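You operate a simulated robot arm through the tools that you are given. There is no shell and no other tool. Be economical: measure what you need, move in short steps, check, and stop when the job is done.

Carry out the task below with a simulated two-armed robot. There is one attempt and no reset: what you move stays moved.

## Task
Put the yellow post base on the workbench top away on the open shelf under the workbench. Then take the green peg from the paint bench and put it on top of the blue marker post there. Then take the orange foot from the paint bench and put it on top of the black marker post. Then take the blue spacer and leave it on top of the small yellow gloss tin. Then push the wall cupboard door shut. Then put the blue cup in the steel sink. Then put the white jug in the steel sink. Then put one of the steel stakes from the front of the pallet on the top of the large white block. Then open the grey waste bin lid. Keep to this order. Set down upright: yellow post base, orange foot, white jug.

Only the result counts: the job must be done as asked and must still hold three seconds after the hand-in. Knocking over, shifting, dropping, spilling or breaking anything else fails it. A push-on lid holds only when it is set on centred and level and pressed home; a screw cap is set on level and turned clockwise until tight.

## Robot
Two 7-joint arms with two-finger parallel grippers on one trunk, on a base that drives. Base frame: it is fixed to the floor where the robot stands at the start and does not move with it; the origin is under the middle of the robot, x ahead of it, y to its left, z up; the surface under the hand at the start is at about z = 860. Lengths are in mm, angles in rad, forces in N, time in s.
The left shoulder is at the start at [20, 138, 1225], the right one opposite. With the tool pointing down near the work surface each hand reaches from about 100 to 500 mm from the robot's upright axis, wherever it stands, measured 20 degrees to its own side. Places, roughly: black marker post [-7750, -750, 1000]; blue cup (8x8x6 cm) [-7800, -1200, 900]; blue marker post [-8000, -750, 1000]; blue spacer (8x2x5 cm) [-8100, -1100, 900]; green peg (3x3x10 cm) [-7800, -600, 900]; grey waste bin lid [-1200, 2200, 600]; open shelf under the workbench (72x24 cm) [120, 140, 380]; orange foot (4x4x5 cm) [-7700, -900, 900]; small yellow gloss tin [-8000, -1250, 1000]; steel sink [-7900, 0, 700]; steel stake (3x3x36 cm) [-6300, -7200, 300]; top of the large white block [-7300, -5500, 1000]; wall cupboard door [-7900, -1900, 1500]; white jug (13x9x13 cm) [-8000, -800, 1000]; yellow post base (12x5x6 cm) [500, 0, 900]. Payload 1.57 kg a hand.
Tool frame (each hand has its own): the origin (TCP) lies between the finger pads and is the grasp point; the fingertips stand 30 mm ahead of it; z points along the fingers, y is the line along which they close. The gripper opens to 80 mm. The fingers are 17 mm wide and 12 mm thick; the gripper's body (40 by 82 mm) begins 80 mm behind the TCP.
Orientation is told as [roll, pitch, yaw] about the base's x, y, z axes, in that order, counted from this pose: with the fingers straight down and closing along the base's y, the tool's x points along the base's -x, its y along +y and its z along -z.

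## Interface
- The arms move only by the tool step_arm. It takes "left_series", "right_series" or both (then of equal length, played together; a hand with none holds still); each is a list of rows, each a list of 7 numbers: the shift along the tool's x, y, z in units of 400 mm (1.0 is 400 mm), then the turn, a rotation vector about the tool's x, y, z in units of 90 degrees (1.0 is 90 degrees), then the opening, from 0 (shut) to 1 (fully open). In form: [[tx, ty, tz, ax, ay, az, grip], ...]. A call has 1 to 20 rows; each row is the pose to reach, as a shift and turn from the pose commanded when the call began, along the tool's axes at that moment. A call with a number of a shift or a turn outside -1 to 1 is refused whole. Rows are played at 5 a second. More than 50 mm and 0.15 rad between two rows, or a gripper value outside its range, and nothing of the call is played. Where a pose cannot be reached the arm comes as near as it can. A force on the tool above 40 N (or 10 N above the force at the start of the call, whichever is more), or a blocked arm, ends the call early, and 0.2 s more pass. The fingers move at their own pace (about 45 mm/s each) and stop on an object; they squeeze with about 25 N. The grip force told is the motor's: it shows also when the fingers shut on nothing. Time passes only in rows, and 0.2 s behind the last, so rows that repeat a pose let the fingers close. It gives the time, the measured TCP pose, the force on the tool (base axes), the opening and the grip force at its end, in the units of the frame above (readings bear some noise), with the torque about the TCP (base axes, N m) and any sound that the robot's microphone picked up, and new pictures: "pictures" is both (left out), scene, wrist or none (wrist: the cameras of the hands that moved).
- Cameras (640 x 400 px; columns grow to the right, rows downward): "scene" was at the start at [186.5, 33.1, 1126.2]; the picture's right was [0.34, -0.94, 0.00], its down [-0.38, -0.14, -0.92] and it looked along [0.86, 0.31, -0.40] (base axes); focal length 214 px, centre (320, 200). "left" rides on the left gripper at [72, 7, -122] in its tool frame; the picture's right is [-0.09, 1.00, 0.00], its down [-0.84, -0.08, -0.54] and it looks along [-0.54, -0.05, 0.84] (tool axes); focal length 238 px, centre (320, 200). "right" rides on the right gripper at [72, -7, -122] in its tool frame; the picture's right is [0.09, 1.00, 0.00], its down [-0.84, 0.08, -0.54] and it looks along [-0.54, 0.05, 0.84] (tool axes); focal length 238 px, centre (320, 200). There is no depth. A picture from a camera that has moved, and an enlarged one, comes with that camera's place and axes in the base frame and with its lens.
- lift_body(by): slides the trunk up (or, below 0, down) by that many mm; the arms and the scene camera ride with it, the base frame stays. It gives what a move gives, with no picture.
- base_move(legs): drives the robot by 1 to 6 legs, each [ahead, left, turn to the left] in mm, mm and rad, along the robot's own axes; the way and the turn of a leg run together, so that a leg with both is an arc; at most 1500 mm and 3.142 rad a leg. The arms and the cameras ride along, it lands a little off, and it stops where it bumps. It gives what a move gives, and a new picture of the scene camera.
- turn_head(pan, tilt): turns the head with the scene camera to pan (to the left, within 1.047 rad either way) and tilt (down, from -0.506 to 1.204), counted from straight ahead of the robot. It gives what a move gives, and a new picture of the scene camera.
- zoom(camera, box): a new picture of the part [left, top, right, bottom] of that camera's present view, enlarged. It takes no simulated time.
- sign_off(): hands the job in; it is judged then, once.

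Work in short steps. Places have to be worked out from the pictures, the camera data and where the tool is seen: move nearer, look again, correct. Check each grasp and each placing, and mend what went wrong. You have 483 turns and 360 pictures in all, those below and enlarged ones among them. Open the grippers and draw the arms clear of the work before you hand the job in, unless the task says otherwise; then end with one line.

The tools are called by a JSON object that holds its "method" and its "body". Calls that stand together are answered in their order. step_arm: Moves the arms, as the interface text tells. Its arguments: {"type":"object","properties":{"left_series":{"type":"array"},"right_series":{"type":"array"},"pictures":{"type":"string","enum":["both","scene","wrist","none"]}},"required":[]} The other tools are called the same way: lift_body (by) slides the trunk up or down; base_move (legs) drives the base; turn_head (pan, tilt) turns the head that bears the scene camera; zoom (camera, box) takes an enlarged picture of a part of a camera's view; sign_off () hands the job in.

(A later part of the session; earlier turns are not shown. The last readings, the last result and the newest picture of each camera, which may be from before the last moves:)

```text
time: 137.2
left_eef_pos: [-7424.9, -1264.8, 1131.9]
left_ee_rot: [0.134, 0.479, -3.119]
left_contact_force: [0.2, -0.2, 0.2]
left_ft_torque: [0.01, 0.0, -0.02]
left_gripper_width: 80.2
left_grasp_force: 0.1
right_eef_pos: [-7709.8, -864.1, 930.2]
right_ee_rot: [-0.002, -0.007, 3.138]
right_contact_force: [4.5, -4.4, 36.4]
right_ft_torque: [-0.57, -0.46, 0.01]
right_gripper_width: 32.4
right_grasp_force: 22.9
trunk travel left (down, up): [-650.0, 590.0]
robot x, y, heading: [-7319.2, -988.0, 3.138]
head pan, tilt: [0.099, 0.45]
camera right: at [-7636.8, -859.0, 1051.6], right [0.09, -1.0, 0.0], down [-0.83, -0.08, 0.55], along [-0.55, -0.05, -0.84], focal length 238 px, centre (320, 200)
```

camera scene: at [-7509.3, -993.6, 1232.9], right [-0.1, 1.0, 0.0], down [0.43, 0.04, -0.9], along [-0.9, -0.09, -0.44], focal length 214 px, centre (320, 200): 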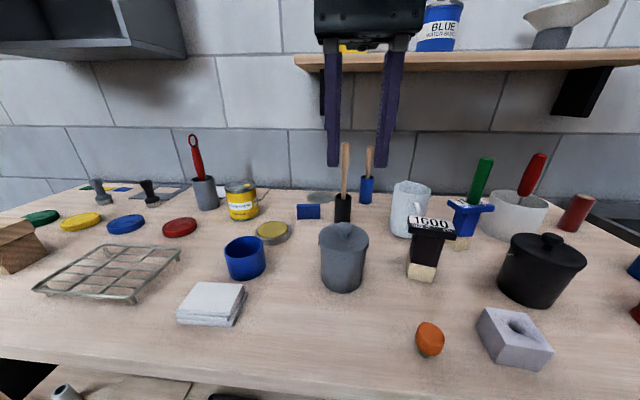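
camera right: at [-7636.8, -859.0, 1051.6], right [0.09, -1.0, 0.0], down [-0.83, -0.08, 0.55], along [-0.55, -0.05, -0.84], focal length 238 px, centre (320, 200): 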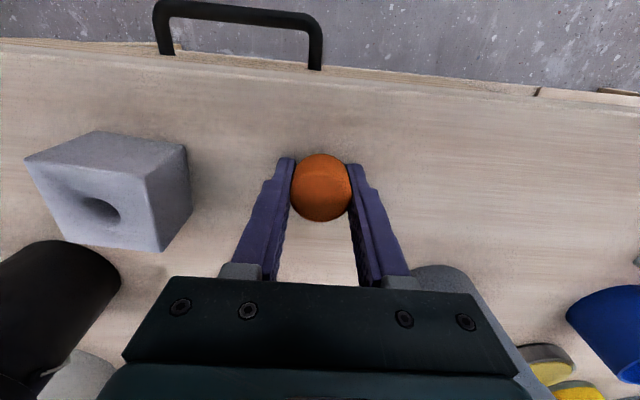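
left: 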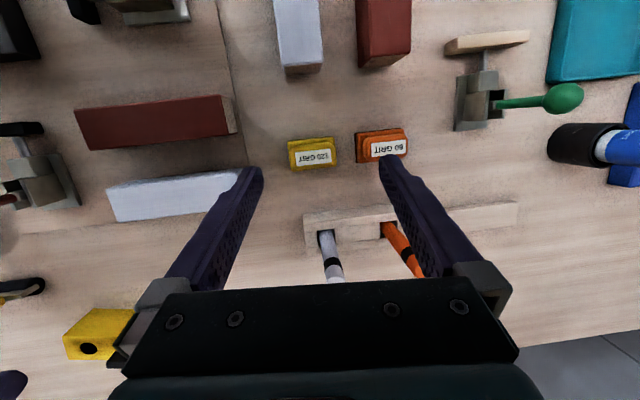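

The fingertips touched the bench, so its top is at about z=900, and the cap is gripped at 32 mm. I lift, shift laterally to the black post line and drive ahead.

{"method": "step_arm", "body": {"right_series": [[0, 0, -0.05, 0, 0, 0, 0], [0, 0, -0.15, 0, 0, 0, 0], [0, 0, -0.25, 0, 0, 0, 0], [0, 0, -0.35, 0, 0, 0, 0], [0, 0, -0.43, 0, 0, 0, 0], [0, -0.06, -0.43, 0, 0, 0, 0], [0, -0.115, -0.43, 0, 0, 0, 0], [0, -0.115, -0.43, 0, 0, 0, 0]], "pictures": "none"}}

{"method": "base_move", "body": {"legs": [[125, 0, 0]]}}

{"method": "step_arm", "body": {"right_series": [[0, 0, 0, 0, 0, 0, 0]], "pictures": "wrist"}}

```text
time: 139.0
left_eef_pos: [-7423.4, -1265.6, 1131.5]
left_ee_rot: [0.129, 0.477, -3.118]
left_contact_force: [-0.2, 0.6, 0.2]
left_ft_torque: [0.0, -0.03, 0.02]
left_gripper_width: 80.1
left_grasp_force: 0.1
right_eef_pos: [-7704.0, -816.8, 1101.2]
right_ee_rot: [-0.006, -0.002, 3.139]
right_contact_force: [0.1, 0.1, 1.2]
right_ft_torque: [-0.02, -0.02, -0.01]
right_gripper_width: 32.2
right_grasp_force: 24.5
trunk travel left (down, up): [-650.0, 590.0]
robot x, y, heading: [-7314.6, -988.0, 3.141]
head pan, tilt: [0.099, 0.45]
```

```text
time: 140.2
left_eef_pos: [-7549.8, -1265.7, 1131.7]
left_ee_rot: [0.133, 0.478, -3.119]
left_contact_force: [0.3, 0.0, 0.0]
left_ft_torque: [0.0, 0.02, -0.03]
left_gripper_width: 80.2
left_grasp_force: 0.1
right_eef_pos: [-7829.1, -816.9, 1099.0]
right_ee_rot: [-0.005, -0.001, 3.138]
right_contact_force: [-0.7, -0.3, 0.3]
right_ft_torque: [-0.02, 0.0, -0.01]
right_gripper_width: 32.0
right_grasp_force: 25.2
trunk travel left (down, up): [-650.0, 590.0]
robot x, y, heading: [-7444.4, -986.4, 3.135]
head pan, tilt: [0.099, 0.45]
camera scene: at [-7634.6, -993.5, 1172.9], right [-0.1, 1.0, 0.0], down [0.43, 0.04, -0.9], along [-0.9, -0.09, -0.44], focal length 214 px, centre (320, 200)
```

scene: 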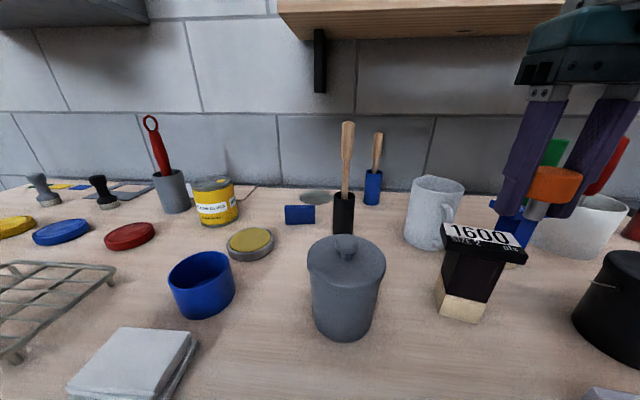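

```text
time: 140.7
left_eef_pos: [-7547.7, -1263.7, 1132.0]
left_ee_rot: [0.133, 0.48, -3.119]
left_contact_force: [-0.1, -1.0, 0.5]
left_ft_torque: [0.01, 0.0, 0.02]
left_gripper_width: 80.3
left_grasp_force: 0.0
right_eef_pos: [-7828.6, -816.2, 1100.6]
right_ee_rot: [-0.005, -0.004, 3.137]
right_contact_force: [0.0, 0.3, 0.7]
right_ft_torque: [0.01, 0.03, 0.0]
right_gripper_width: 32.4
right_grasp_force: 24.8
trunk travel left (down, up): [-650.0, 590.0]
robot x, y, heading: [-7442.1, -985.5, 3.142]
head pan, tilt: [0.099, 0.45]
camera right: at [-7757.6, -811.8, 1222.4], right [0.09, -1.0, -0.01], down [-0.83, -0.08, 0.55], along [-0.54, -0.04, -0.84], focal length 238 px, centre (320, 200)
```

right: 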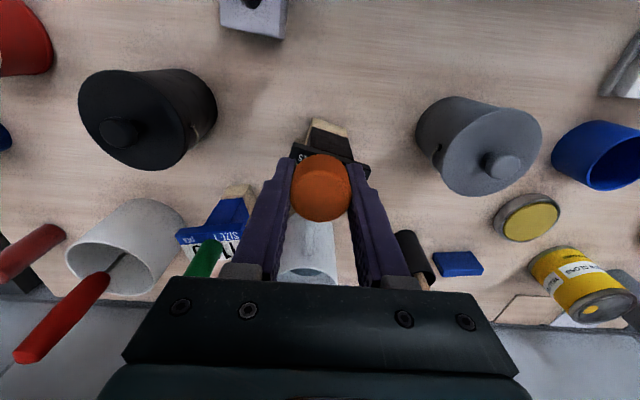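

Plate centre is about (-7859,-824). I move over it and come down to just above.

{"method": "step_arm", "body": {"right_series": [[-0.04, 0.01, 0, 0, 0, 0, 0], [-0.076, 0.019, 0, 0, 0, 0, 0], [-0.076, 0.019, 0.05, 0, 0, 0, 0], [-0.076, 0.019, 0.09, 0, 0, 0, 0], [-0.076, 0.019, 0.09, 0, 0, 0, 0]], "pictures": "both"}}

```text
time: 141.8
left_eef_pos: [-7549.0, -1265.6, 1132.0]
left_ee_rot: [0.132, 0.48, -3.117]
left_contact_force: [0.2, -0.3, -0.7]
left_ft_torque: [0.03, -0.01, -0.04]
left_gripper_width: 79.9
left_grasp_force: 0.1
right_eef_pos: [-7860.0, -825.2, 1064.7]
right_ee_rot: [-0.005, -0.003, 3.139]
right_contact_force: [0.1, -0.9, 1.4]
right_ft_torque: [0.0, 0.01, 0.01]
right_gripper_width: 32.1
right_grasp_force: 25.5
trunk travel left (down, up): [-650.0, 590.0]
robot x, y, heading: [-7442.1, -983.9, 3.143]
head pan, tilt: [0.099, 0.45]
camera scene: at [-7634.5, -993.5, 1172.9], right [-0.1, 1.0, 0.0], down [0.43, 0.04, -0.9], along [-0.9, -0.09, -0.44], focal length 214 px, centre (320, 200)
camera right: at [-7787.7, -819.0, 1185.5], right [0.09, -1.0, -0.01], down [-0.83, -0.08, 0.55], along [-0.54, -0.04, -0.84], focal length 238 px, centre (320, 200)
```

scene: 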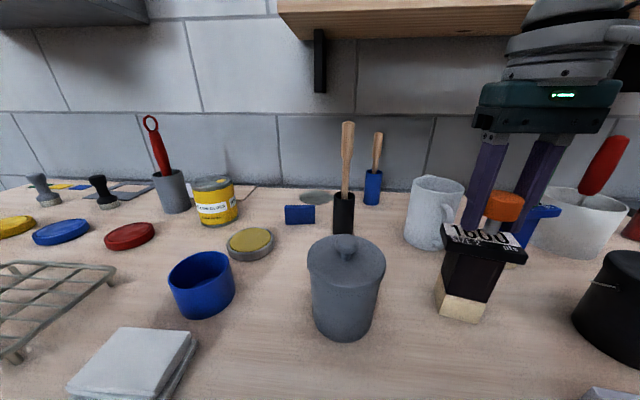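
right: 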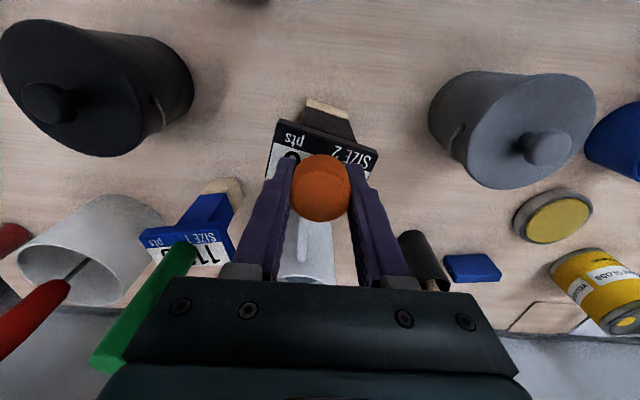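

Centred. I creep down to contact.

{"method": "step_arm", "body": {"right_series": [[-0.005, 0, 0.008, 0, 0, 0, 0], [-0.005, 0, 0.016, 0, 0, 0, 0], [-0.005, 0, 0.021, 0, 0, 0, 0]], "pictures": "none"}}

{"method": "step_arm", "body": {"right_series": [[0, 0, 0.005, 0, 0, 0, 0], [0, 0, 0.01, 0, 0, 0, 0]], "pictures": "none"}}

```text
time: 142.7
left_eef_pos: [-7549.3, -1264.4, 1131.7]
left_ee_rot: [0.132, 0.479, -3.118]
left_contact_force: [0.3, -0.8, -0.5]
left_ft_torque: [0.04, 0.0, -0.01]
left_gripper_width: 80.0
left_grasp_force: 0.0
right_eef_pos: [-7860.9, -824.0, 1055.6]
right_ee_rot: [-0.006, -0.003, 3.137]
right_contact_force: [-0.1, -0.2, 0.1]
right_ft_torque: [-0.01, 0.0, 0.02]
right_gripper_width: 32.1
right_grasp_force: 24.9
trunk travel left (down, up): [-650.0, 590.0]
robot x, y, heading: [-7442.4, -984.8, 3.143]
head pan, tilt: [0.099, 0.45]
```

```text
time: 143.2
left_eef_pos: [-7548.7, -1265.3, 1130.7]
left_ee_rot: [0.133, 0.481, -3.119]
left_contact_force: [0.6, 1.3, -0.2]
left_ft_torque: [0.0, 0.01, -0.02]
left_gripper_width: 80.0
left_grasp_force: 0.0
right_eef_pos: [-7861.8, -823.6, 1051.1]
right_ee_rot: [-0.005, -0.005, 3.139]
right_contact_force: [0.2, -0.1, 0.7]
right_ft_torque: [-0.02, 0.02, -0.02]
right_gripper_width: 32.2
right_grasp_force: 25.5
trunk travel left (down, up): [-650.0, 590.0]
robot x, y, heading: [-7442.6, -985.4, 3.144]
head pan, tilt: [0.099, 0.45]
```

{"method": "step_arm", "body": {"right_series": [[0, 0, 0.005, 0, 0, 0, 0], [0, 0, 0.01, 0, 0, 0, 0]], "pictures": "none"}}

{"method": "step_arm", "body": {"right_series": [[0, 0, 0.005, 0, 0, 0, 0], [0, 0, 0.01, 0, 0, 0, 0]], "pictures": "scene"}}

```text
time: 143.8
left_eef_pos: [-7547.8, -1264.3, 1132.7]
left_ee_rot: [0.132, 0.481, -3.118]
left_contact_force: [-0.3, 0.1, 0.0]
left_ft_torque: [0.02, -0.01, -0.02]
left_gripper_width: 79.7
left_grasp_force: 0.1
right_eef_pos: [-7861.3, -824.3, 1050.1]
right_ee_rot: [-0.004, -0.005, 3.139]
right_contact_force: [6.6, 0.3, 20.6]
right_ft_torque: [-0.19, -0.35, 0.0]
right_gripper_width: 32.1
right_grasp_force: 24.5
trunk travel left (down, up): [-650.0, 590.0]
robot x, y, heading: [-7451.2, -986.2, 3.138]
head pan, tilt: [0.099, 0.45]
```

```text
time: 144.3
left_eef_pos: [-7547.6, -1263.2, 1131.1]
left_ee_rot: [0.131, 0.478, -3.12]
left_contact_force: [-0.4, 0.1, 0.0]
left_ft_torque: [0.03, 0.02, 0.02]
left_gripper_width: 80.0
left_grasp_force: 0.1
right_eef_pos: [-7861.7, -823.8, 1049.8]
right_ee_rot: [-0.003, -0.007, 3.137]
right_contact_force: [4.2, 2.7, 14.2]
right_ft_torque: [0.06, -0.26, 0.0]
right_gripper_width: 32.1
right_grasp_force: 24.9
trunk travel left (down, up): [-650.0, 590.0]
robot x, y, heading: [-7441.0, -983.8, 3.139]
head pan, tilt: [0.099, 0.45]
stopped in row 2 (right hand): the force on the tool passed its limit at 44 N (the readings are from after the stop); the commanded pose is now the measured one
camera scene: at [-7634.4, -992.7, 1172.7], right [-0.1, 1.0, 0.0], down [0.43, 0.04, -0.9], along [-0.9, -0.09, -0.44], focal length 214 px, centre (320, 200)
```

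scene: 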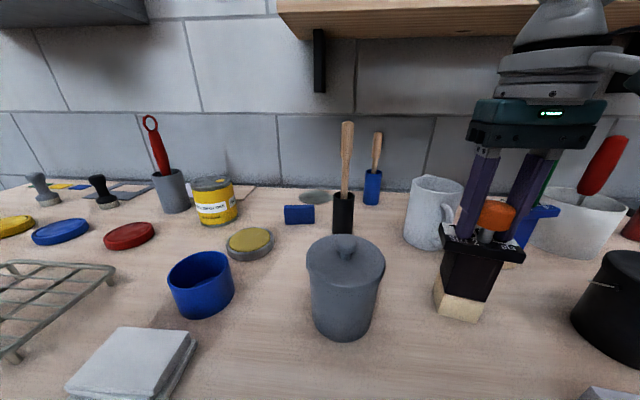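

Contact at 1050. I ease up slightly, open the fingers and rise.

{"method": "step_arm", "body": {"right_series": [[0, 0, -0.003, 0, 0, 0, 0], [0, 0, -0.003, 0, 0, 0, 0.55], [0, 0, -0.003, 0, 0, 0, 0.6], [0, 0, -0.003, 0, 0, 0, 0.6], [0, 0, -0.08, 0, 0, 0, 0.6], [0, 0, -0.17, 0, 0, 0, 0.6], [0, 0, -0.25, 0, 0, 0, 0.6]], "pictures": "both"}}

```text
time: 145.9
left_eef_pos: [-7546.8, -1264.6, 1130.4]
left_ee_rot: [0.131, 0.479, -3.12]
left_contact_force: [0.1, -0.5, -0.3]
left_ft_torque: [-0.01, 0.0, -0.02]
left_gripper_width: 80.0
left_grasp_force: 0.0
right_eef_pos: [-7862.1, -825.1, 1147.5]
right_ee_rot: [-0.001, -0.005, 3.139]
right_contact_force: [0.8, 0.0, -0.6]
right_ft_torque: [0.01, 0.02, -0.02]
right_gripper_width: 48.0
right_grasp_force: 0.1
trunk travel left (down, up): [-650.0, 590.0]
robot x, y, heading: [-7443.3, -985.5, 3.133]
head pan, tilt: [0.099, 0.45]
camera scene: at [-7634.4, -993.4, 1172.8], right [-0.1, 1.0, 0.0], down [0.43, 0.04, -0.9], along [-0.9, -0.09, -0.44], focal length 214 px, centre (320, 200)
camera right: at [-7790.6, -819.8, 1269.2], right [0.09, -1.0, 0.0], down [-0.83, -0.08, 0.55], along [-0.54, -0.05, -0.84], focal length 238 px, centre (320, 200)
```

scene: 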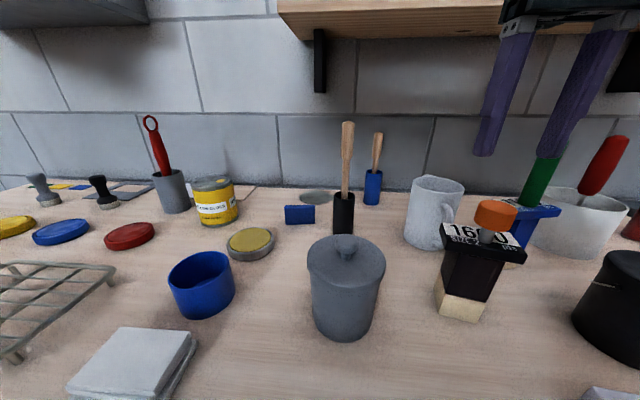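
right: 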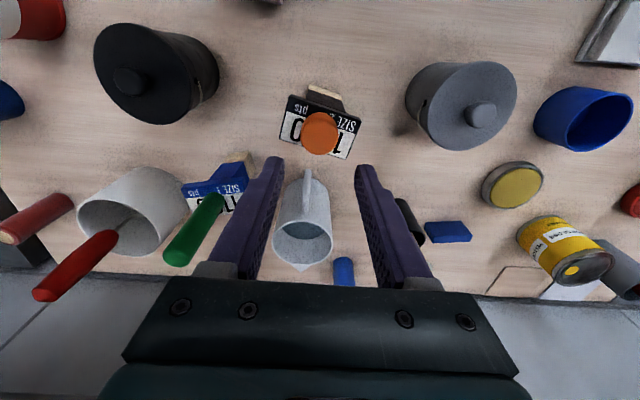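

The foot stands upright on the black post. The blue spacer is at about (-8052,-1078), long side along y, so it needs a grip closing along x. I back off and turn the right hand for that (camera away from the brush).

{"method": "base_move", "body": {"legs": [[-200, 0, 0], [0, 205, 0]]}}

{"method": "step_arm", "body": {"right_series": [[0, 0, 0, 0, 0, 0.09, 1], [0, 0, 0, 0, 0, 0.18, 1], [0, 0, 0, 0, 0, 0.27, 1], [0, 0, 0, 0, 0, 0.36, 1], [0, 0, 0, 0, 0, 0.45, 1], [0, 0, 0, 0, 0, 0.54, 1], [0, 0, 0, 0, 0, 0.63, 1], [0, 0, 0, 0, 0, 0.72, 1], [0, 0, 0, 0, 0, 0.81, 1], [0, 0, 0, 0, 0, 0.9, 1], [0, 0, 0, 0, 0, 0.99, 1], [0, 0, 0, 0, 0, 0.99, 1]], "pictures": "both"}}

```text
time: 148.7
left_eef_pos: [-7349.6, -1471.0, 1131.9]
left_ee_rot: [0.132, 0.481, -3.117]
left_contact_force: [0.5, -0.5, 0.1]
left_ft_torque: [-0.01, -0.01, -0.01]
left_gripper_width: 80.0
left_grasp_force: 0.0
right_eef_pos: [-7665.0, -1033.6, 1147.3]
right_ee_rot: [-0.003, -0.007, 3.138]
right_contact_force: [-0.5, -0.8, -0.5]
right_ft_torque: [0.03, 0.01, 0.0]
right_gripper_width: 48.1
right_grasp_force: 0.1
trunk travel left (down, up): [-650.0, 590.0]
robot x, y, heading: [-7246.8, -1194.5, -3.141]
head pan, tilt: [0.099, 0.45]
camera scene: at [-7436.3, -1201.0, 1172.9], right [-0.1, 0.99, 0.0], down [0.43, 0.04, -0.9], along [-0.9, -0.09, -0.44], focal length 214 px, centre (320, 200)
```

scene: 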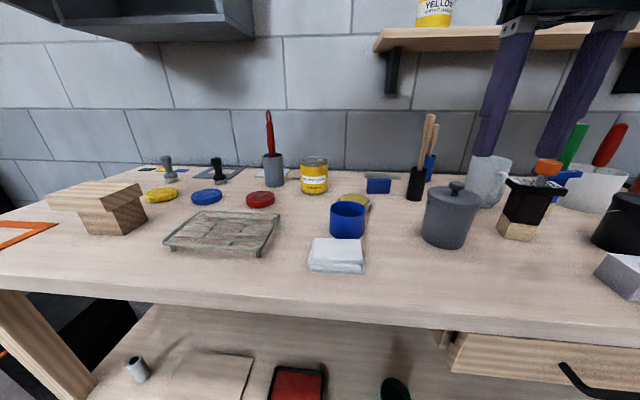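

```text
time: 151.3
left_eef_pos: [-7350.5, -1472.3, 1131.6]
left_ee_rot: [0.132, 0.481, -3.117]
left_contact_force: [-0.2, -0.2, -0.1]
left_ft_torque: [0.01, -0.01, -0.02]
left_gripper_width: 79.9
left_grasp_force: 0.0
right_eef_pos: [-7664.4, -1033.8, 1147.2]
right_ee_rot: [0.006, -0.002, 1.583]
right_contact_force: [0.1, 0.1, -0.8]
right_ft_torque: [0.03, 0.03, 0.02]
right_gripper_width: 80.1
right_grasp_force: 0.0
trunk travel left (down, up): [-650.0, 590.0]
robot x, y, heading: [-7243.6, -1195.5, -3.139]
head pan, tilt: [0.099, 0.45]
camera scene: at [-7436.3, -1201.0, 1172.9], right [-0.1, 0.99, 0.0], down [0.43, 0.04, -0.9], along [-0.9, -0.09, -0.44], focal length 214 px, centre (320, 200)
camera right: at [-7657.3, -1105.9, 1269.9], right [-0.99, -0.1, 0.01], down [-0.08, 0.83, 0.54], along [-0.06, 0.54, -0.84], focal length 238 px, centre (320, 200)
```

scene: 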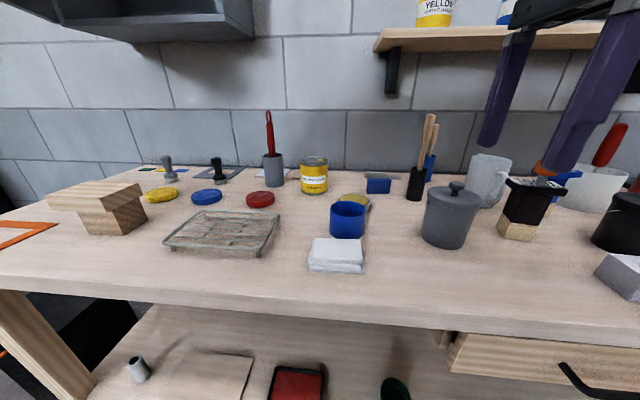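
right: 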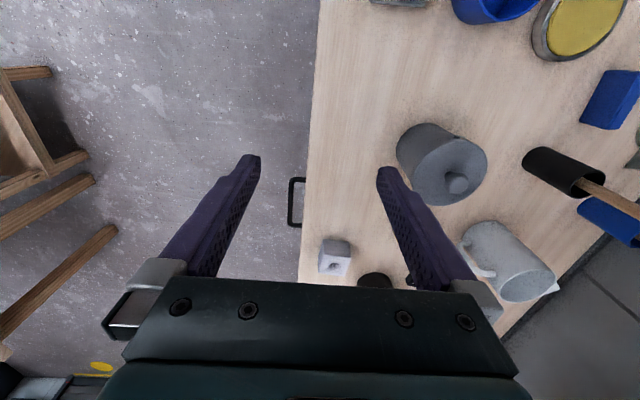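

Spacer re-measured at (-8050,-1086). I shift the hand to that line and drive ahead 300.

{"method": "step_arm", "body": {"right_series": [[0.07, 0, 0, 0, 0, 0, 1], [0.13, 0, 0, 0, 0, 0, 1], [0.13, 0, 0, 0, 0, 0, 1]], "pictures": "none"}}

{"method": "base_move", "body": {"legs": [[320, 0, 0]]}}

{"method": "step_arm", "body": {"right_series": [[0, 0, 0, 0, 0, 0, 1]], "pictures": "wrist"}}

```text
time: 152.1
left_eef_pos: [-7351.2, -1471.5, 1131.7]
left_ee_rot: [0.132, 0.48, -3.118]
left_contact_force: [0.6, -0.6, -0.1]
left_ft_torque: [0.0, -0.03, 0.03]
left_gripper_width: 79.9
left_grasp_force: 0.1
right_eef_pos: [-7664.3, -1084.7, 1145.0]
right_ee_rot: [0.004, -0.001, 1.582]
right_contact_force: [0.3, -0.4, 0.7]
right_ft_torque: [0.01, 0.01, 0.0]
right_gripper_width: 80.0
right_grasp_force: 0.0
trunk travel left (down, up): [-650.0, 590.0]
robot x, y, heading: [-7246.7, -1193.3, -3.143]
head pan, tilt: [0.099, 0.45]
```

```text
time: 154.3
left_eef_pos: [-7668.6, -1473.5, 1131.2]
left_ee_rot: [0.133, 0.481, -3.11]
left_contact_force: [-0.4, 0.7, 0.5]
left_ft_torque: [0.03, 0.0, 0.01]
left_gripper_width: 80.3
left_grasp_force: 0.0
right_eef_pos: [-7985.8, -1088.8, 1145.6]
right_ee_rot: [0.004, -0.003, 1.59]
right_contact_force: [0.3, 0.2, 0.0]
right_ft_torque: [0.0, 0.04, 0.0]
right_gripper_width: 80.3
right_grasp_force: 0.1
trunk travel left (down, up): [-650.0, 590.0]
robot x, y, heading: [-7562.7, -1194.5, -3.137]
head pan, tilt: [0.099, 0.45]
camera scene: at [-7757.1, -1203.3, 1172.9], right [-0.11, 0.99, 0.0], down [0.43, 0.05, -0.9], along [-0.9, -0.1, -0.44], focal length 214 px, centre (320, 200)
```

scene: 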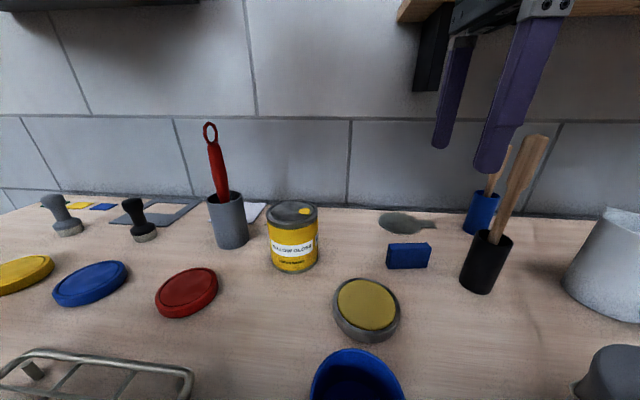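

```text
time: 154.7
left_eef_pos: [-7668.5, -1474.6, 1131.1]
left_ee_rot: [0.133, 0.481, -3.111]
left_contact_force: [0.1, 0.0, 0.1]
left_ft_torque: [-0.01, 0.01, -0.04]
left_gripper_width: 80.0
left_grasp_force: 0.2
right_eef_pos: [-7984.2, -1088.1, 1145.2]
right_ee_rot: [0.002, -0.002, 1.591]
right_contact_force: [-0.6, 0.9, 0.1]
right_ft_torque: [0.01, -0.02, -0.01]
right_gripper_width: 80.2
right_grasp_force: 0.0
trunk travel left (down, up): [-650.0, 590.0]
robot x, y, heading: [-7569.9, -1195.0, -3.134]
head pan, tilt: [0.099, 0.45]
camera right: at [-7977.7, -1161.9, 1267.0], right [-0.99, -0.11, 0.0], down [-0.09, 0.83, 0.54], along [-0.06, 0.54, -0.84], focal length 238 px, centre (320, 200)
```

right: 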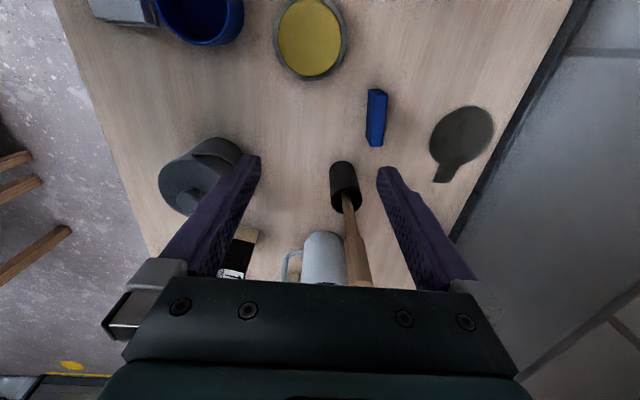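

I zoom on the spacer for its orientation.

{"method": "zoom", "body": {"camera": "right", "box": [320, 60, 440, 160]}}

{"method": "zoom", "body": {"camera": "scene", "box": [250, 180, 450, 300]}}

```text
4.00 times, centred on (380, 110) of right
camera zoom: at [-7977.7, -1161.9, 1267.0], right [-0.99, -0.11, 0.0], down [-0.09, 0.83, 0.54], along [-0.06, 0.54, -0.84], focal length 953 px, centre (80, 560)
```

zoom: 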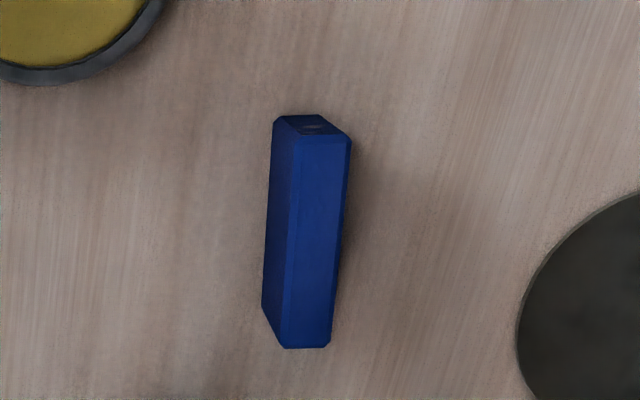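

```text
3.20 times, centred on (350, 240) of scene
camera zoom: at [-7757.1, -1203.3, 1172.9], right [-0.11, 0.99, 0.0], down [0.43, 0.05, -0.9], along [-0.9, -0.1, -0.44], focal length 686 px, centre (224, 72)
```

zoom: 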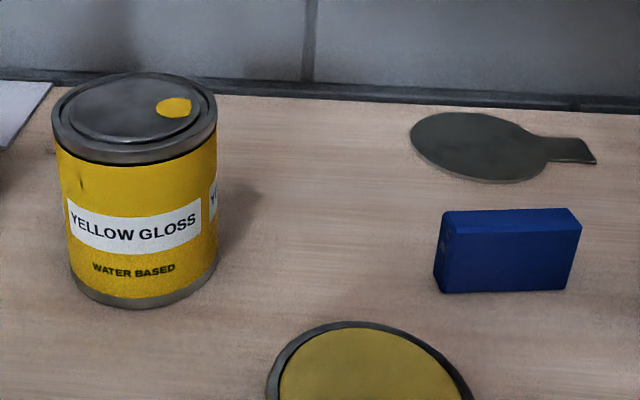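

Spacer centre is about (-8066,-1086), tilted 0.16 rad. I drive 37 ahead, extend the arm 45 and turn to match.

{"method": "base_move", "body": {"legs": [[37, 0, 0]]}}

{"method": "step_arm", "body": {"right_series": [[0, 0.06, 0.03, 0, 0, -0.05, 1], [0, 0.1125, 0.06, 0, 0, -0.092, 1], [0, 0.1125, 0.15, 0, 0, -0.092, 1], [0, 0.1125, 0.25, 0, 0, -0.092, 0.8], [0, 0.1125, 0.25, 0, 0, -0.092, 0.8]], "pictures": "both"}}

```text
time: 155.5
left_eef_pos: [-7707.2, -1474.3, 1132.2]
left_ee_rot: [0.133, 0.48, -3.112]
left_contact_force: [0.3, -0.6, -0.6]
left_ft_torque: [-0.03, 0.0, 0.02]
left_gripper_width: 80.1
left_grasp_force: 0.1
right_eef_pos: [-8022.9, -1089.7, 1144.2]
right_ee_rot: [0.003, -0.004, 1.591]
right_contact_force: [-0.2, -0.2, 0.3]
right_ft_torque: [0.04, -0.01, 0.0]
right_gripper_width: 80.0
right_grasp_force: 0.0
trunk travel left (down, up): [-650.0, 590.0]
robot x, y, heading: [-7600.0, -1194.1, -3.134]
head pan, tilt: [0.099, 0.45]
camera scene: at [-7794.7, -1203.5, 1172.9], right [-0.11, 0.99, 0.0], down [0.43, 0.05, -0.9], along [-0.9, -0.1, -0.44], focal length 214 px, centre (320, 200)
```

scene: 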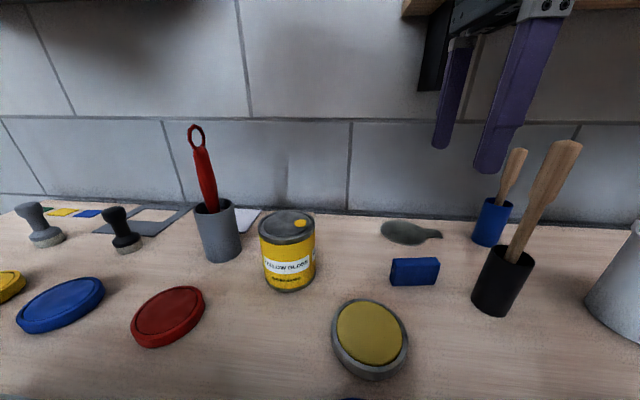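

```text
time: 156.7
left_eef_pos: [-7707.7, -1474.1, 1131.6]
left_ee_rot: [0.134, 0.48, -3.112]
left_contact_force: [-0.3, 1.3, -0.5]
left_ft_torque: [-0.01, -0.01, 0.01]
left_gripper_width: 80.0
left_grasp_force: 0.0
right_eef_pos: [-8068.0, -1091.6, 1045.4]
right_ee_rot: [0.0, -0.006, 1.733]
right_contact_force: [-0.4, -0.3, -0.3]
right_ft_torque: [-0.04, 0.01, 0.03]
right_gripper_width: 64.0
right_grasp_force: 0.1
trunk travel left (down, up): [-650.0, 590.0]
robot x, y, heading: [-7605.0, -1195.0, -3.136]
head pan, tilt: [0.099, 0.45]
camera scene: at [-7795.3, -1203.7, 1172.7], right [-0.11, 0.99, 0.0], down [0.43, 0.05, -0.9], along [-0.9, -0.1, -0.44], focal length 214 px, centre (320, 200)
camera right: at [-8051.0, -1162.1, 1166.6], right [-0.97, -0.25, 0.0], down [-0.21, 0.81, 0.55], along [-0.14, 0.53, -0.84], focal length 238 px, centre (320, 200)
```

scene: 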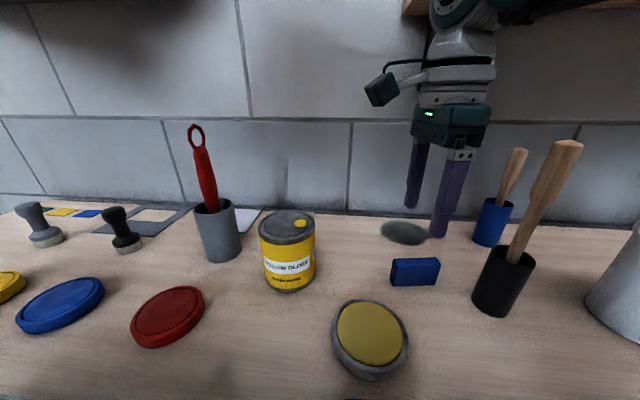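
right: 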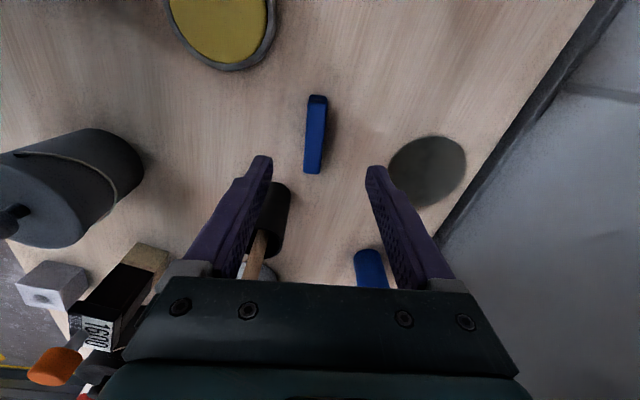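

Aligned over the spacer. I descend halfway and check the forearm's clearance from the brushes.

{"method": "step_arm", "body": {"right_series": [[0.0, 0, 0.07, 0, 0, 0, 0.7], [0.0, 0, 0.14, 0, 0, 0, 0.7], [0.0, 0, 0.14, 0, 0, 0, 0.7]], "pictures": "both"}}

```text
time: 157.5
left_eef_pos: [-7705.5, -1473.3, 1131.3]
left_ee_rot: [0.132, 0.479, -3.111]
left_contact_force: [0.7, -0.5, 0.8]
left_ft_torque: [-0.02, 0.02, 0.02]
left_gripper_width: 79.7
left_grasp_force: 0.1
right_eef_pos: [-8067.4, -1092.9, 988.3]
right_ee_rot: [0.001, -0.004, 1.736]
right_contact_force: [0.1, 0.4, -0.4]
right_ft_torque: [-0.01, -0.01, 0.03]
right_gripper_width: 56.0
right_grasp_force: 0.1
trunk travel left (down, up): [-650.0, 590.0]
robot x, y, heading: [-7603.0, -1191.8, -3.136]
head pan, tilt: [0.099, 0.45]
camera scene: at [-7794.6, -1203.5, 1172.9], right [-0.11, 0.99, 0.0], down [0.43, 0.05, -0.9], along [-0.9, -0.1, -0.44], focal length 214 px, centre (320, 200)
camera right: at [-8050.3, -1163.2, 1110.8], right [-0.97, -0.25, 0.0], down [-0.21, 0.81, 0.55], along [-0.14, 0.53, -0.84], focal length 238 px, centre (320, 200)
```

scene: 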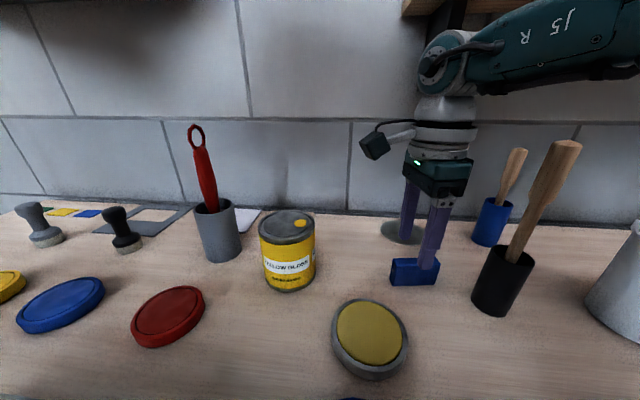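
right: 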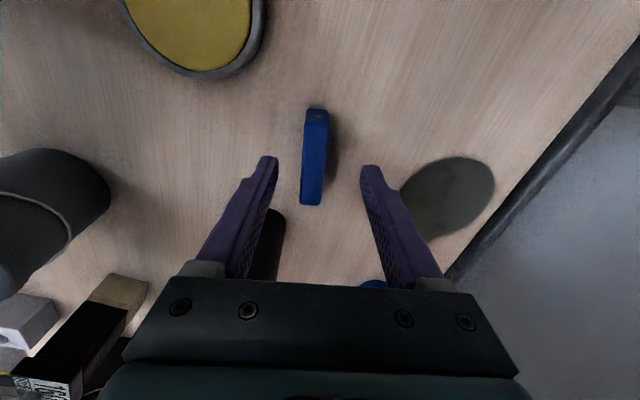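

Clearance looks fine. I descend the last 50 mm and close.

{"method": "step_arm", "body": {"right_series": [[0.0, 0, 0.06, 0, 0, 0, 0.7], [0.0, 0, 0.125, 0, 0, 0, 0.7], [0.0, 0, 0.125, 0, 0, 0, 0.4], [0.0, 0, 0.125, 0, 0, 0, 0], [0.0, 0, 0.125, 0, 0, 0, 0], [0.0, 0, 0.125, 0, 0, 0, 0]], "pictures": "both"}}

```text
time: 158.9
left_eef_pos: [-7706.1, -1474.3, 1131.6]
left_ee_rot: [0.131, 0.479, -3.114]
left_contact_force: [-0.4, -0.4, 0.6]
left_ft_torque: [-0.03, -0.03, -0.03]
left_gripper_width: 80.1
left_grasp_force: 0.1
right_eef_pos: [-8058.9, -1089.2, 939.9]
right_ee_rot: [0.002, -0.002, 1.734]
right_contact_force: [-0.2, -0.1, 0.6]
right_ft_torque: [-0.02, -0.02, -0.03]
right_gripper_width: 17.0
right_grasp_force: 25.6
right hand out of reach, approached as far as the arm can: row 2, 3, 4, 5, 6
trunk travel left (down, up): [-650.0, 590.0]
robot x, y, heading: [-7602.3, -1198.6, -3.137]
head pan, tilt: [0.099, 0.45]
camera scene: at [-7794.6, -1203.5, 1172.9], right [-0.11, 0.99, 0.0], down [0.43, 0.05, -0.9], along [-0.9, -0.1, -0.44], focal length 214 px, centre (320, 200)
camera right: at [-8041.7, -1160.1, 1061.3], right [-0.97, -0.25, 0.0], down [-0.21, 0.81, 0.54], along [-0.14, 0.53, -0.84], focal length 238 px, centre (320, 200)
```

scene: 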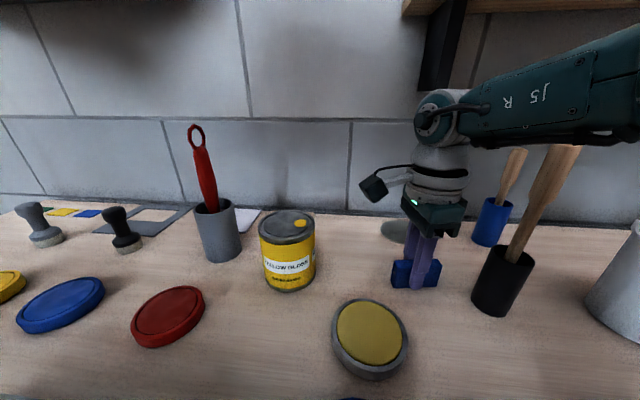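
right: 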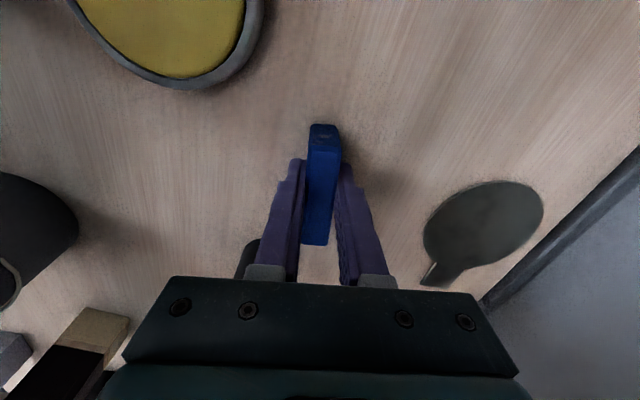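

Spacer held (17 mm). The gloss tin is at about (-8070,-1284), top ≈ 988. I lift the spacer and look left before sliding.

{"method": "step_arm", "body": {"right_series": [[0, 0, -0.1, 0, 0, 0, 0], [0, 0, -0.2, 0, 0, 0, 0], [0, 0, -0.3, 0, 0, 0, 0], [0, 0, -0.4, 0, 0, 0, 0], [0, 0, -0.45, 0, 0, 0, 0], [0, 0, -0.45, 0, 0, 0, 0]], "pictures": "none"}}

{"method": "turn_head", "body": {"pan": 0.7, "tilt": 0.0}}

```text
time: 160.3
left_eef_pos: [-7706.6, -1473.9, 1131.3]
left_ee_rot: [0.132, 0.479, -3.111]
left_contact_force: [-0.7, 1.1, 0.7]
left_ft_torque: [0.02, 0.03, 0.01]
left_gripper_width: 80.1
left_grasp_force: 0.1
right_eef_pos: [-8058.3, -1090.5, 1120.9]
right_ee_rot: [0.001, -0.004, 1.733]
right_contact_force: [0.1, 0.5, -0.6]
right_ft_torque: [0.02, -0.02, -0.01]
right_gripper_width: 16.9
right_grasp_force: 24.8
trunk travel left (down, up): [-650.0, 590.0]
robot x, y, heading: [-7604.1, -1193.6, -3.137]
head pan, tilt: [0.099, 0.45]
```

```text
time: 161.3
left_eef_pos: [-7706.8, -1474.1, 1133.2]
left_ee_rot: [0.132, 0.481, -3.111]
left_contact_force: [0.2, 0.4, 0.5]
left_ft_torque: [0.0, -0.01, -0.02]
left_gripper_width: 79.7
left_grasp_force: 0.1
right_eef_pos: [-8059.1, -1091.1, 1119.4]
right_ee_rot: [0.002, -0.003, 1.735]
right_contact_force: [0.1, 0.6, -0.3]
right_ft_torque: [-0.02, -0.02, -0.01]
right_gripper_width: 17.0
right_grasp_force: 25.4
trunk travel left (down, up): [-650.0, 590.0]
robot x, y, heading: [-7607.1, -1193.9, -3.136]
head pan, tilt: [0.7, 0.0]
camera scene: at [-7771.8, -1252.2, 1214.5], right [-0.65, 0.76, 0.0], down [0.0, 0.0, -1.0], along [-0.76, -0.65, 0.0], focal length 214 px, centre (320, 200)
```

scene: 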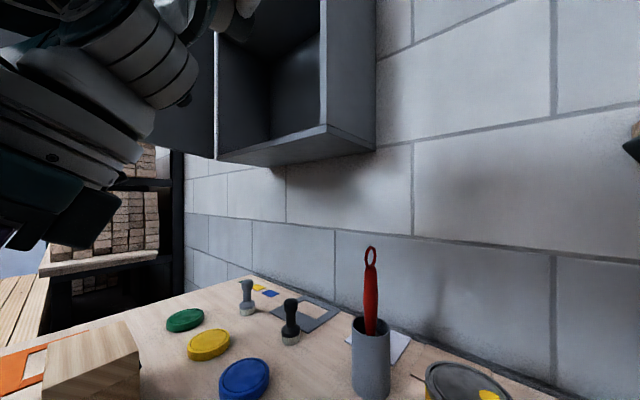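

The cupboard bottom is at z≈1333, with its door hinged at y≈-1880, so it is clear of the tin. I slide left 188 and ahead 10.

{"method": "base_move", "body": {"legs": [[0, 188, 0]]}}

{"method": "turn_head", "body": {"pan": 0.0, "tilt": 0.45}}

{"method": "step_arm", "body": {"right_series": [[0, 0, 0, 0, 0, 0, 0]], "pictures": "wrist"}}

```text
time: 162.9
left_eef_pos: [-7706.0, -1660.7, 1131.7]
left_ee_rot: [0.132, 0.482, -3.11]
left_contact_force: [0.7, 0.5, 0.5]
left_ft_torque: [-0.02, 0.01, -0.02]
left_gripper_width: 79.9
left_grasp_force: 0.2
right_eef_pos: [-8057.8, -1278.9, 1119.6]
right_ee_rot: [0.002, -0.005, 1.735]
right_contact_force: [-0.7, 0.7, -0.5]
right_ft_torque: [0.0, -0.05, -0.01]
right_gripper_width: 17.2
right_grasp_force: 24.8
trunk travel left (down, up): [-650.0, 590.0]
robot x, y, heading: [-7600.4, -1384.6, -3.132]
head pan, tilt: [0.7, 0.0]
camera scene: at [-7770.5, -1440.6, 1214.5], right [-0.65, 0.76, 0.0], down [0.0, 0.0, -1.0], along [-0.76, -0.65, 0.0], focal length 214 px, centre (320, 200)
```

scene: 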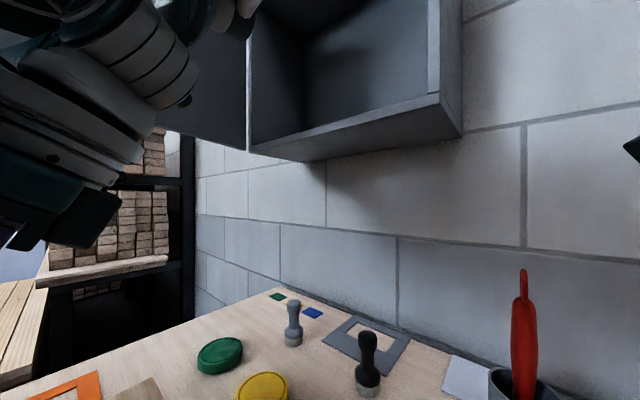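

```text
time: 163.9
left_eef_pos: [-7703.8, -1661.3, 1131.7]
left_ee_rot: [0.131, 0.482, -3.109]
left_contact_force: [-0.3, -0.2, 0.1]
left_ft_torque: [-0.02, -0.01, 0.0]
left_gripper_width: 80.1
left_grasp_force: 0.1
right_eef_pos: [-8057.5, -1279.7, 1119.0]
right_ee_rot: [0.002, -0.004, 1.736]
right_contact_force: [0.7, -1.0, -0.1]
right_ft_torque: [0.01, -0.01, 0.01]
right_gripper_width: 17.2
right_grasp_force: 25.2
trunk travel left (down, up): [-650.0, 590.0]
robot x, y, heading: [-7604.1, -1384.6, -3.136]
head pan, tilt: [0.0, 0.45]
camera scene: at [-7793.9, -1382.8, 1172.9], right [-0.01, 1.0, 0.0], down [0.43, 0.0, -0.9], along [-0.9, -0.01, -0.43], focal length 214 px, centre (320, 200)
```

scene: 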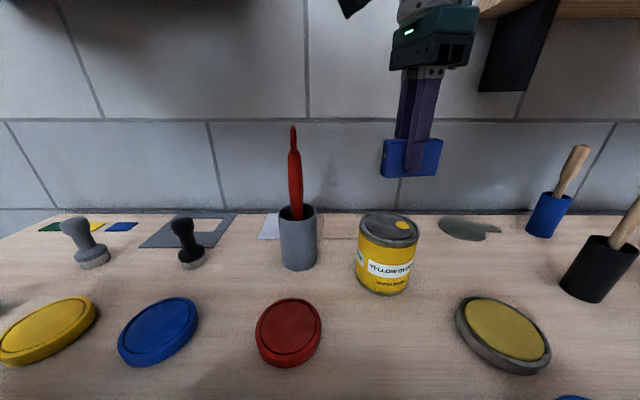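

```text
time: 164.3
left_eef_pos: [-7706.2, -1661.8, 1131.3]
left_ee_rot: [0.133, 0.481, -3.11]
left_contact_force: [0.4, 0.0, 0.2]
left_ft_torque: [-0.01, -0.01, 0.0]
left_gripper_width: 80.3
left_grasp_force: 0.0
right_eef_pos: [-8058.2, -1278.9, 1119.3]
right_ee_rot: [0.003, -0.002, 1.734]
right_contact_force: [-0.1, -0.2, -0.5]
right_ft_torque: [-0.02, -0.01, 0.0]
right_gripper_width: 16.9
right_grasp_force: 24.9
trunk travel left (down, up): [-650.0, 590.0]
robot x, y, heading: [-7601.4, -1380.9, -3.138]
head pan, tilt: [0.0, 0.45]
camera right: at [-8040.0, -1349.7, 1241.4], right [-0.97, -0.25, 0.0], down [-0.21, 0.81, 0.54], along [-0.14, 0.53, -0.84], focal length 238 px, centre (320, 200)
```

right: 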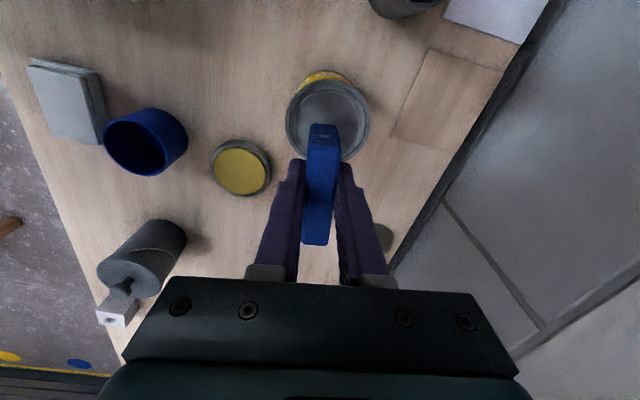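

Tin centre is about (-8068,-1285). I nudge the base 12 ahead and 5 left, then lower towards the lid.

{"method": "base_move", "body": {"legs": [[12, 6, 0]]}}

{"method": "step_arm", "body": {"right_series": [[0, 0, 0.08, 0, 0, 0, 0], [0, 0, 0.16, 0, 0, 0, 0], [0, 0, 0.19, 0, 0, 0, 0], [0, 0, 0.19, 0, 0, 0, 0]], "pictures": "both"}}

```text
time: 165.1
left_eef_pos: [-7716.8, -1668.2, 1131.4]
left_ee_rot: [0.131, 0.48, -3.11]
left_contact_force: [0.7, 0.5, 0.2]
left_ft_torque: [0.0, -0.01, 0.03]
left_gripper_width: 80.1
left_grasp_force: 0.1
right_eef_pos: [-8070.1, -1285.5, 1118.8]
right_ee_rot: [0.002, -0.003, 1.735]
right_contact_force: [-0.1, 0.9, -0.1]
right_ft_torque: [-0.04, 0.01, -0.01]
right_gripper_width: 16.8
right_grasp_force: 24.8
trunk travel left (down, up): [-650.0, 590.0]
robot x, y, heading: [-7615.8, -1388.3, -3.133]
head pan, tilt: [0.0, 0.45]
camera scene: at [-7805.8, -1388.9, 1172.9], right [-0.01, 1.0, 0.0], down [0.44, 0.0, -0.9], along [-0.9, -0.01, -0.44], focal length 214 px, centre (320, 200)
```

scene: 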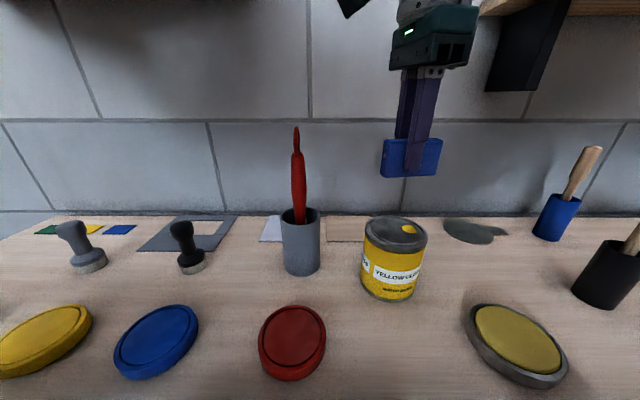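

```text
time: 166.1
left_eef_pos: [-7717.3, -1668.8, 1131.5]
left_ee_rot: [0.133, 0.482, -3.109]
left_contact_force: [-0.3, -0.6, 0.3]
left_ft_torque: [0.0, -0.01, -0.02]
left_gripper_width: 80.1
left_grasp_force: 0.2
right_eef_pos: [-8069.2, -1286.2, 1043.9]
right_ee_rot: [0.0, -0.002, 1.736]
right_contact_force: [0.2, -0.5, 0.2]
right_ft_torque: [0.03, -0.02, 0.02]
right_gripper_width: 17.0
right_grasp_force: 25.1
trunk travel left (down, up): [-650.0, 590.0]
robot x, y, heading: [-7617.6, -1389.8, -3.131]
head pan, tilt: [0.0, 0.45]
camera scene: at [-7805.8, -1388.9, 1172.9], right [-0.01, 1.0, 0.0], down [0.44, 0.0, -0.9], along [-0.9, -0.01, -0.44], focal length 214 px, centre (320, 200)
camera right: at [-8052.0, -1356.4, 1165.0], right [-0.97, -0.25, 0.0], down [-0.21, 0.81, 0.55], along [-0.14, 0.53, -0.84], focal length 238 px, centre (320, 200)
```

scene: 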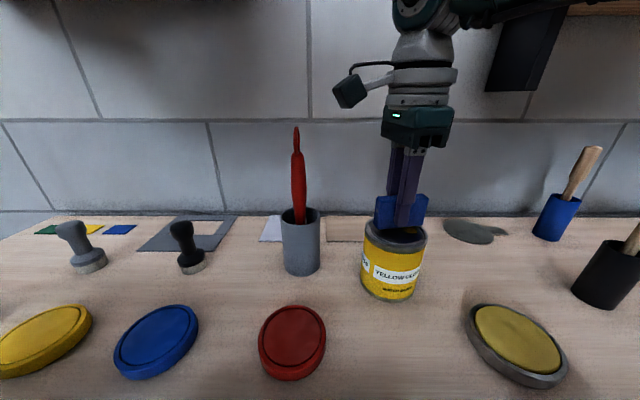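
right: 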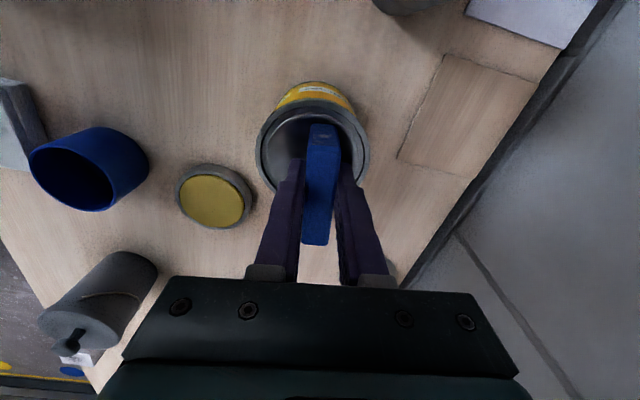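

Centred. I creep down to contact.

{"method": "step_arm", "body": {"right_series": [[0.003, -0.008, 0.008, 0, 0, 0, 0], [0.003, -0.008, 0.016, 0, 0, 0, 0], [0.003, -0.008, 0.024, 0, 0, 0, 0], [0.003, -0.008, 0.024, 0, 0, 0, 0]], "pictures": "none"}}

{"method": "step_arm", "body": {"right_series": [[0, 0, 0.005, 0, 0, 0, 0], [0, 0, 0.01, 0, 0, 0, 0]], "pictures": "none"}}

```text
time: 167.1
left_eef_pos: [-7717.0, -1669.0, 1132.4]
left_ee_rot: [0.131, 0.479, -3.11]
left_contact_force: [-0.4, 0.0, 0.1]
left_ft_torque: [0.01, -0.01, 0.0]
left_gripper_width: 79.9
left_grasp_force: 0.0
right_eef_pos: [-8068.0, -1286.1, 1035.1]
right_ee_rot: [0.004, -0.004, 1.737]
right_contact_force: [5.5, -0.1, 20.2]
right_ft_torque: [-0.04, -0.2, -0.02]
right_gripper_width: 17.1
right_grasp_force: 24.5
trunk travel left (down, up): [-650.0, 590.0]
robot x, y, heading: [-7612.9, -1389.9, -3.137]
head pan, tilt: [0.0, 0.45]
```

```text
time: 167.7
left_eef_pos: [-7717.2, -1669.0, 1131.3]
left_ee_rot: [0.132, 0.48, -3.109]
left_contact_force: [0.6, -1.2, 0.1]
left_ft_torque: [-0.02, -0.03, -0.02]
left_gripper_width: 80.0
left_grasp_force: 0.0
right_eef_pos: [-8066.2, -1284.6, 1030.5]
right_ee_rot: [0.004, -0.004, 1.735]
right_contact_force: [5.3, -1.3, 19.7]
right_ft_torque: [0.0, -0.16, -0.05]
right_gripper_width: 17.2
right_grasp_force: 24.8
trunk travel left (down, up): [-650.0, 590.0]
robot x, y, heading: [-7615.6, -1391.4, -3.138]
head pan, tilt: [0.0, 0.45]
```

I check the picture.

{"method": "zoom", "body": {"camera": "scene", "box": [330, 150, 490, 310]}}

{"method": "zoom", "body": {"camera": "right", "box": [220, 60, 420, 290]}}

```text
2.50 times, centred on (410, 230) of scene
camera zoom: at [-7806.3, -1388.7, 1173.1], right [-0.01, 1.0, 0.0], down [0.43, 0.0, -0.9], along [-0.9, -0.01, -0.43], focal length 536 px, centre (95, 125)
```

zoom: 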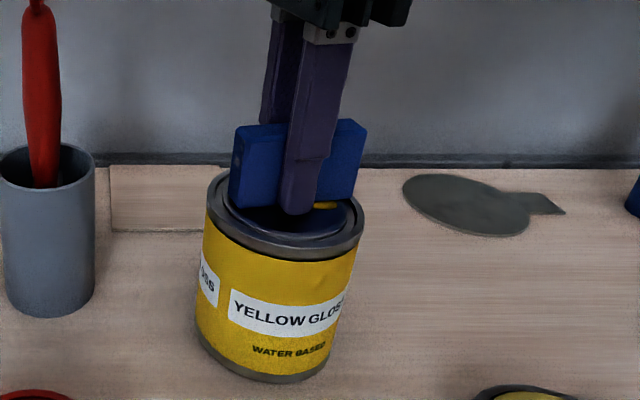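

```text
1.74 times, centred on (320, 175) of right
camera zoom: at [-8049.6, -1355.9, 1152.7], right [-0.97, -0.25, 0.0], down [-0.21, 0.81, 0.55], along [-0.14, 0.53, -0.84], focal length 414 px, centre (320, 244)
```

zoom: 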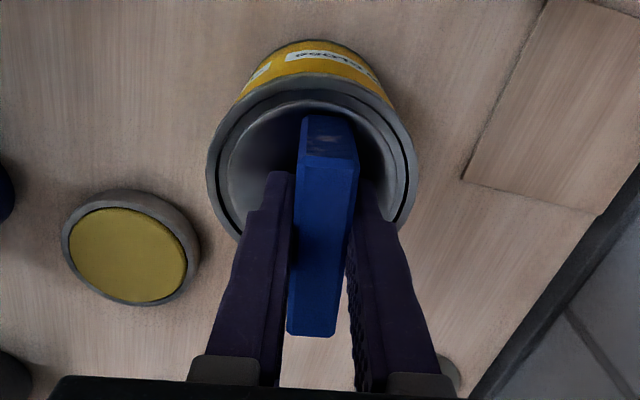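

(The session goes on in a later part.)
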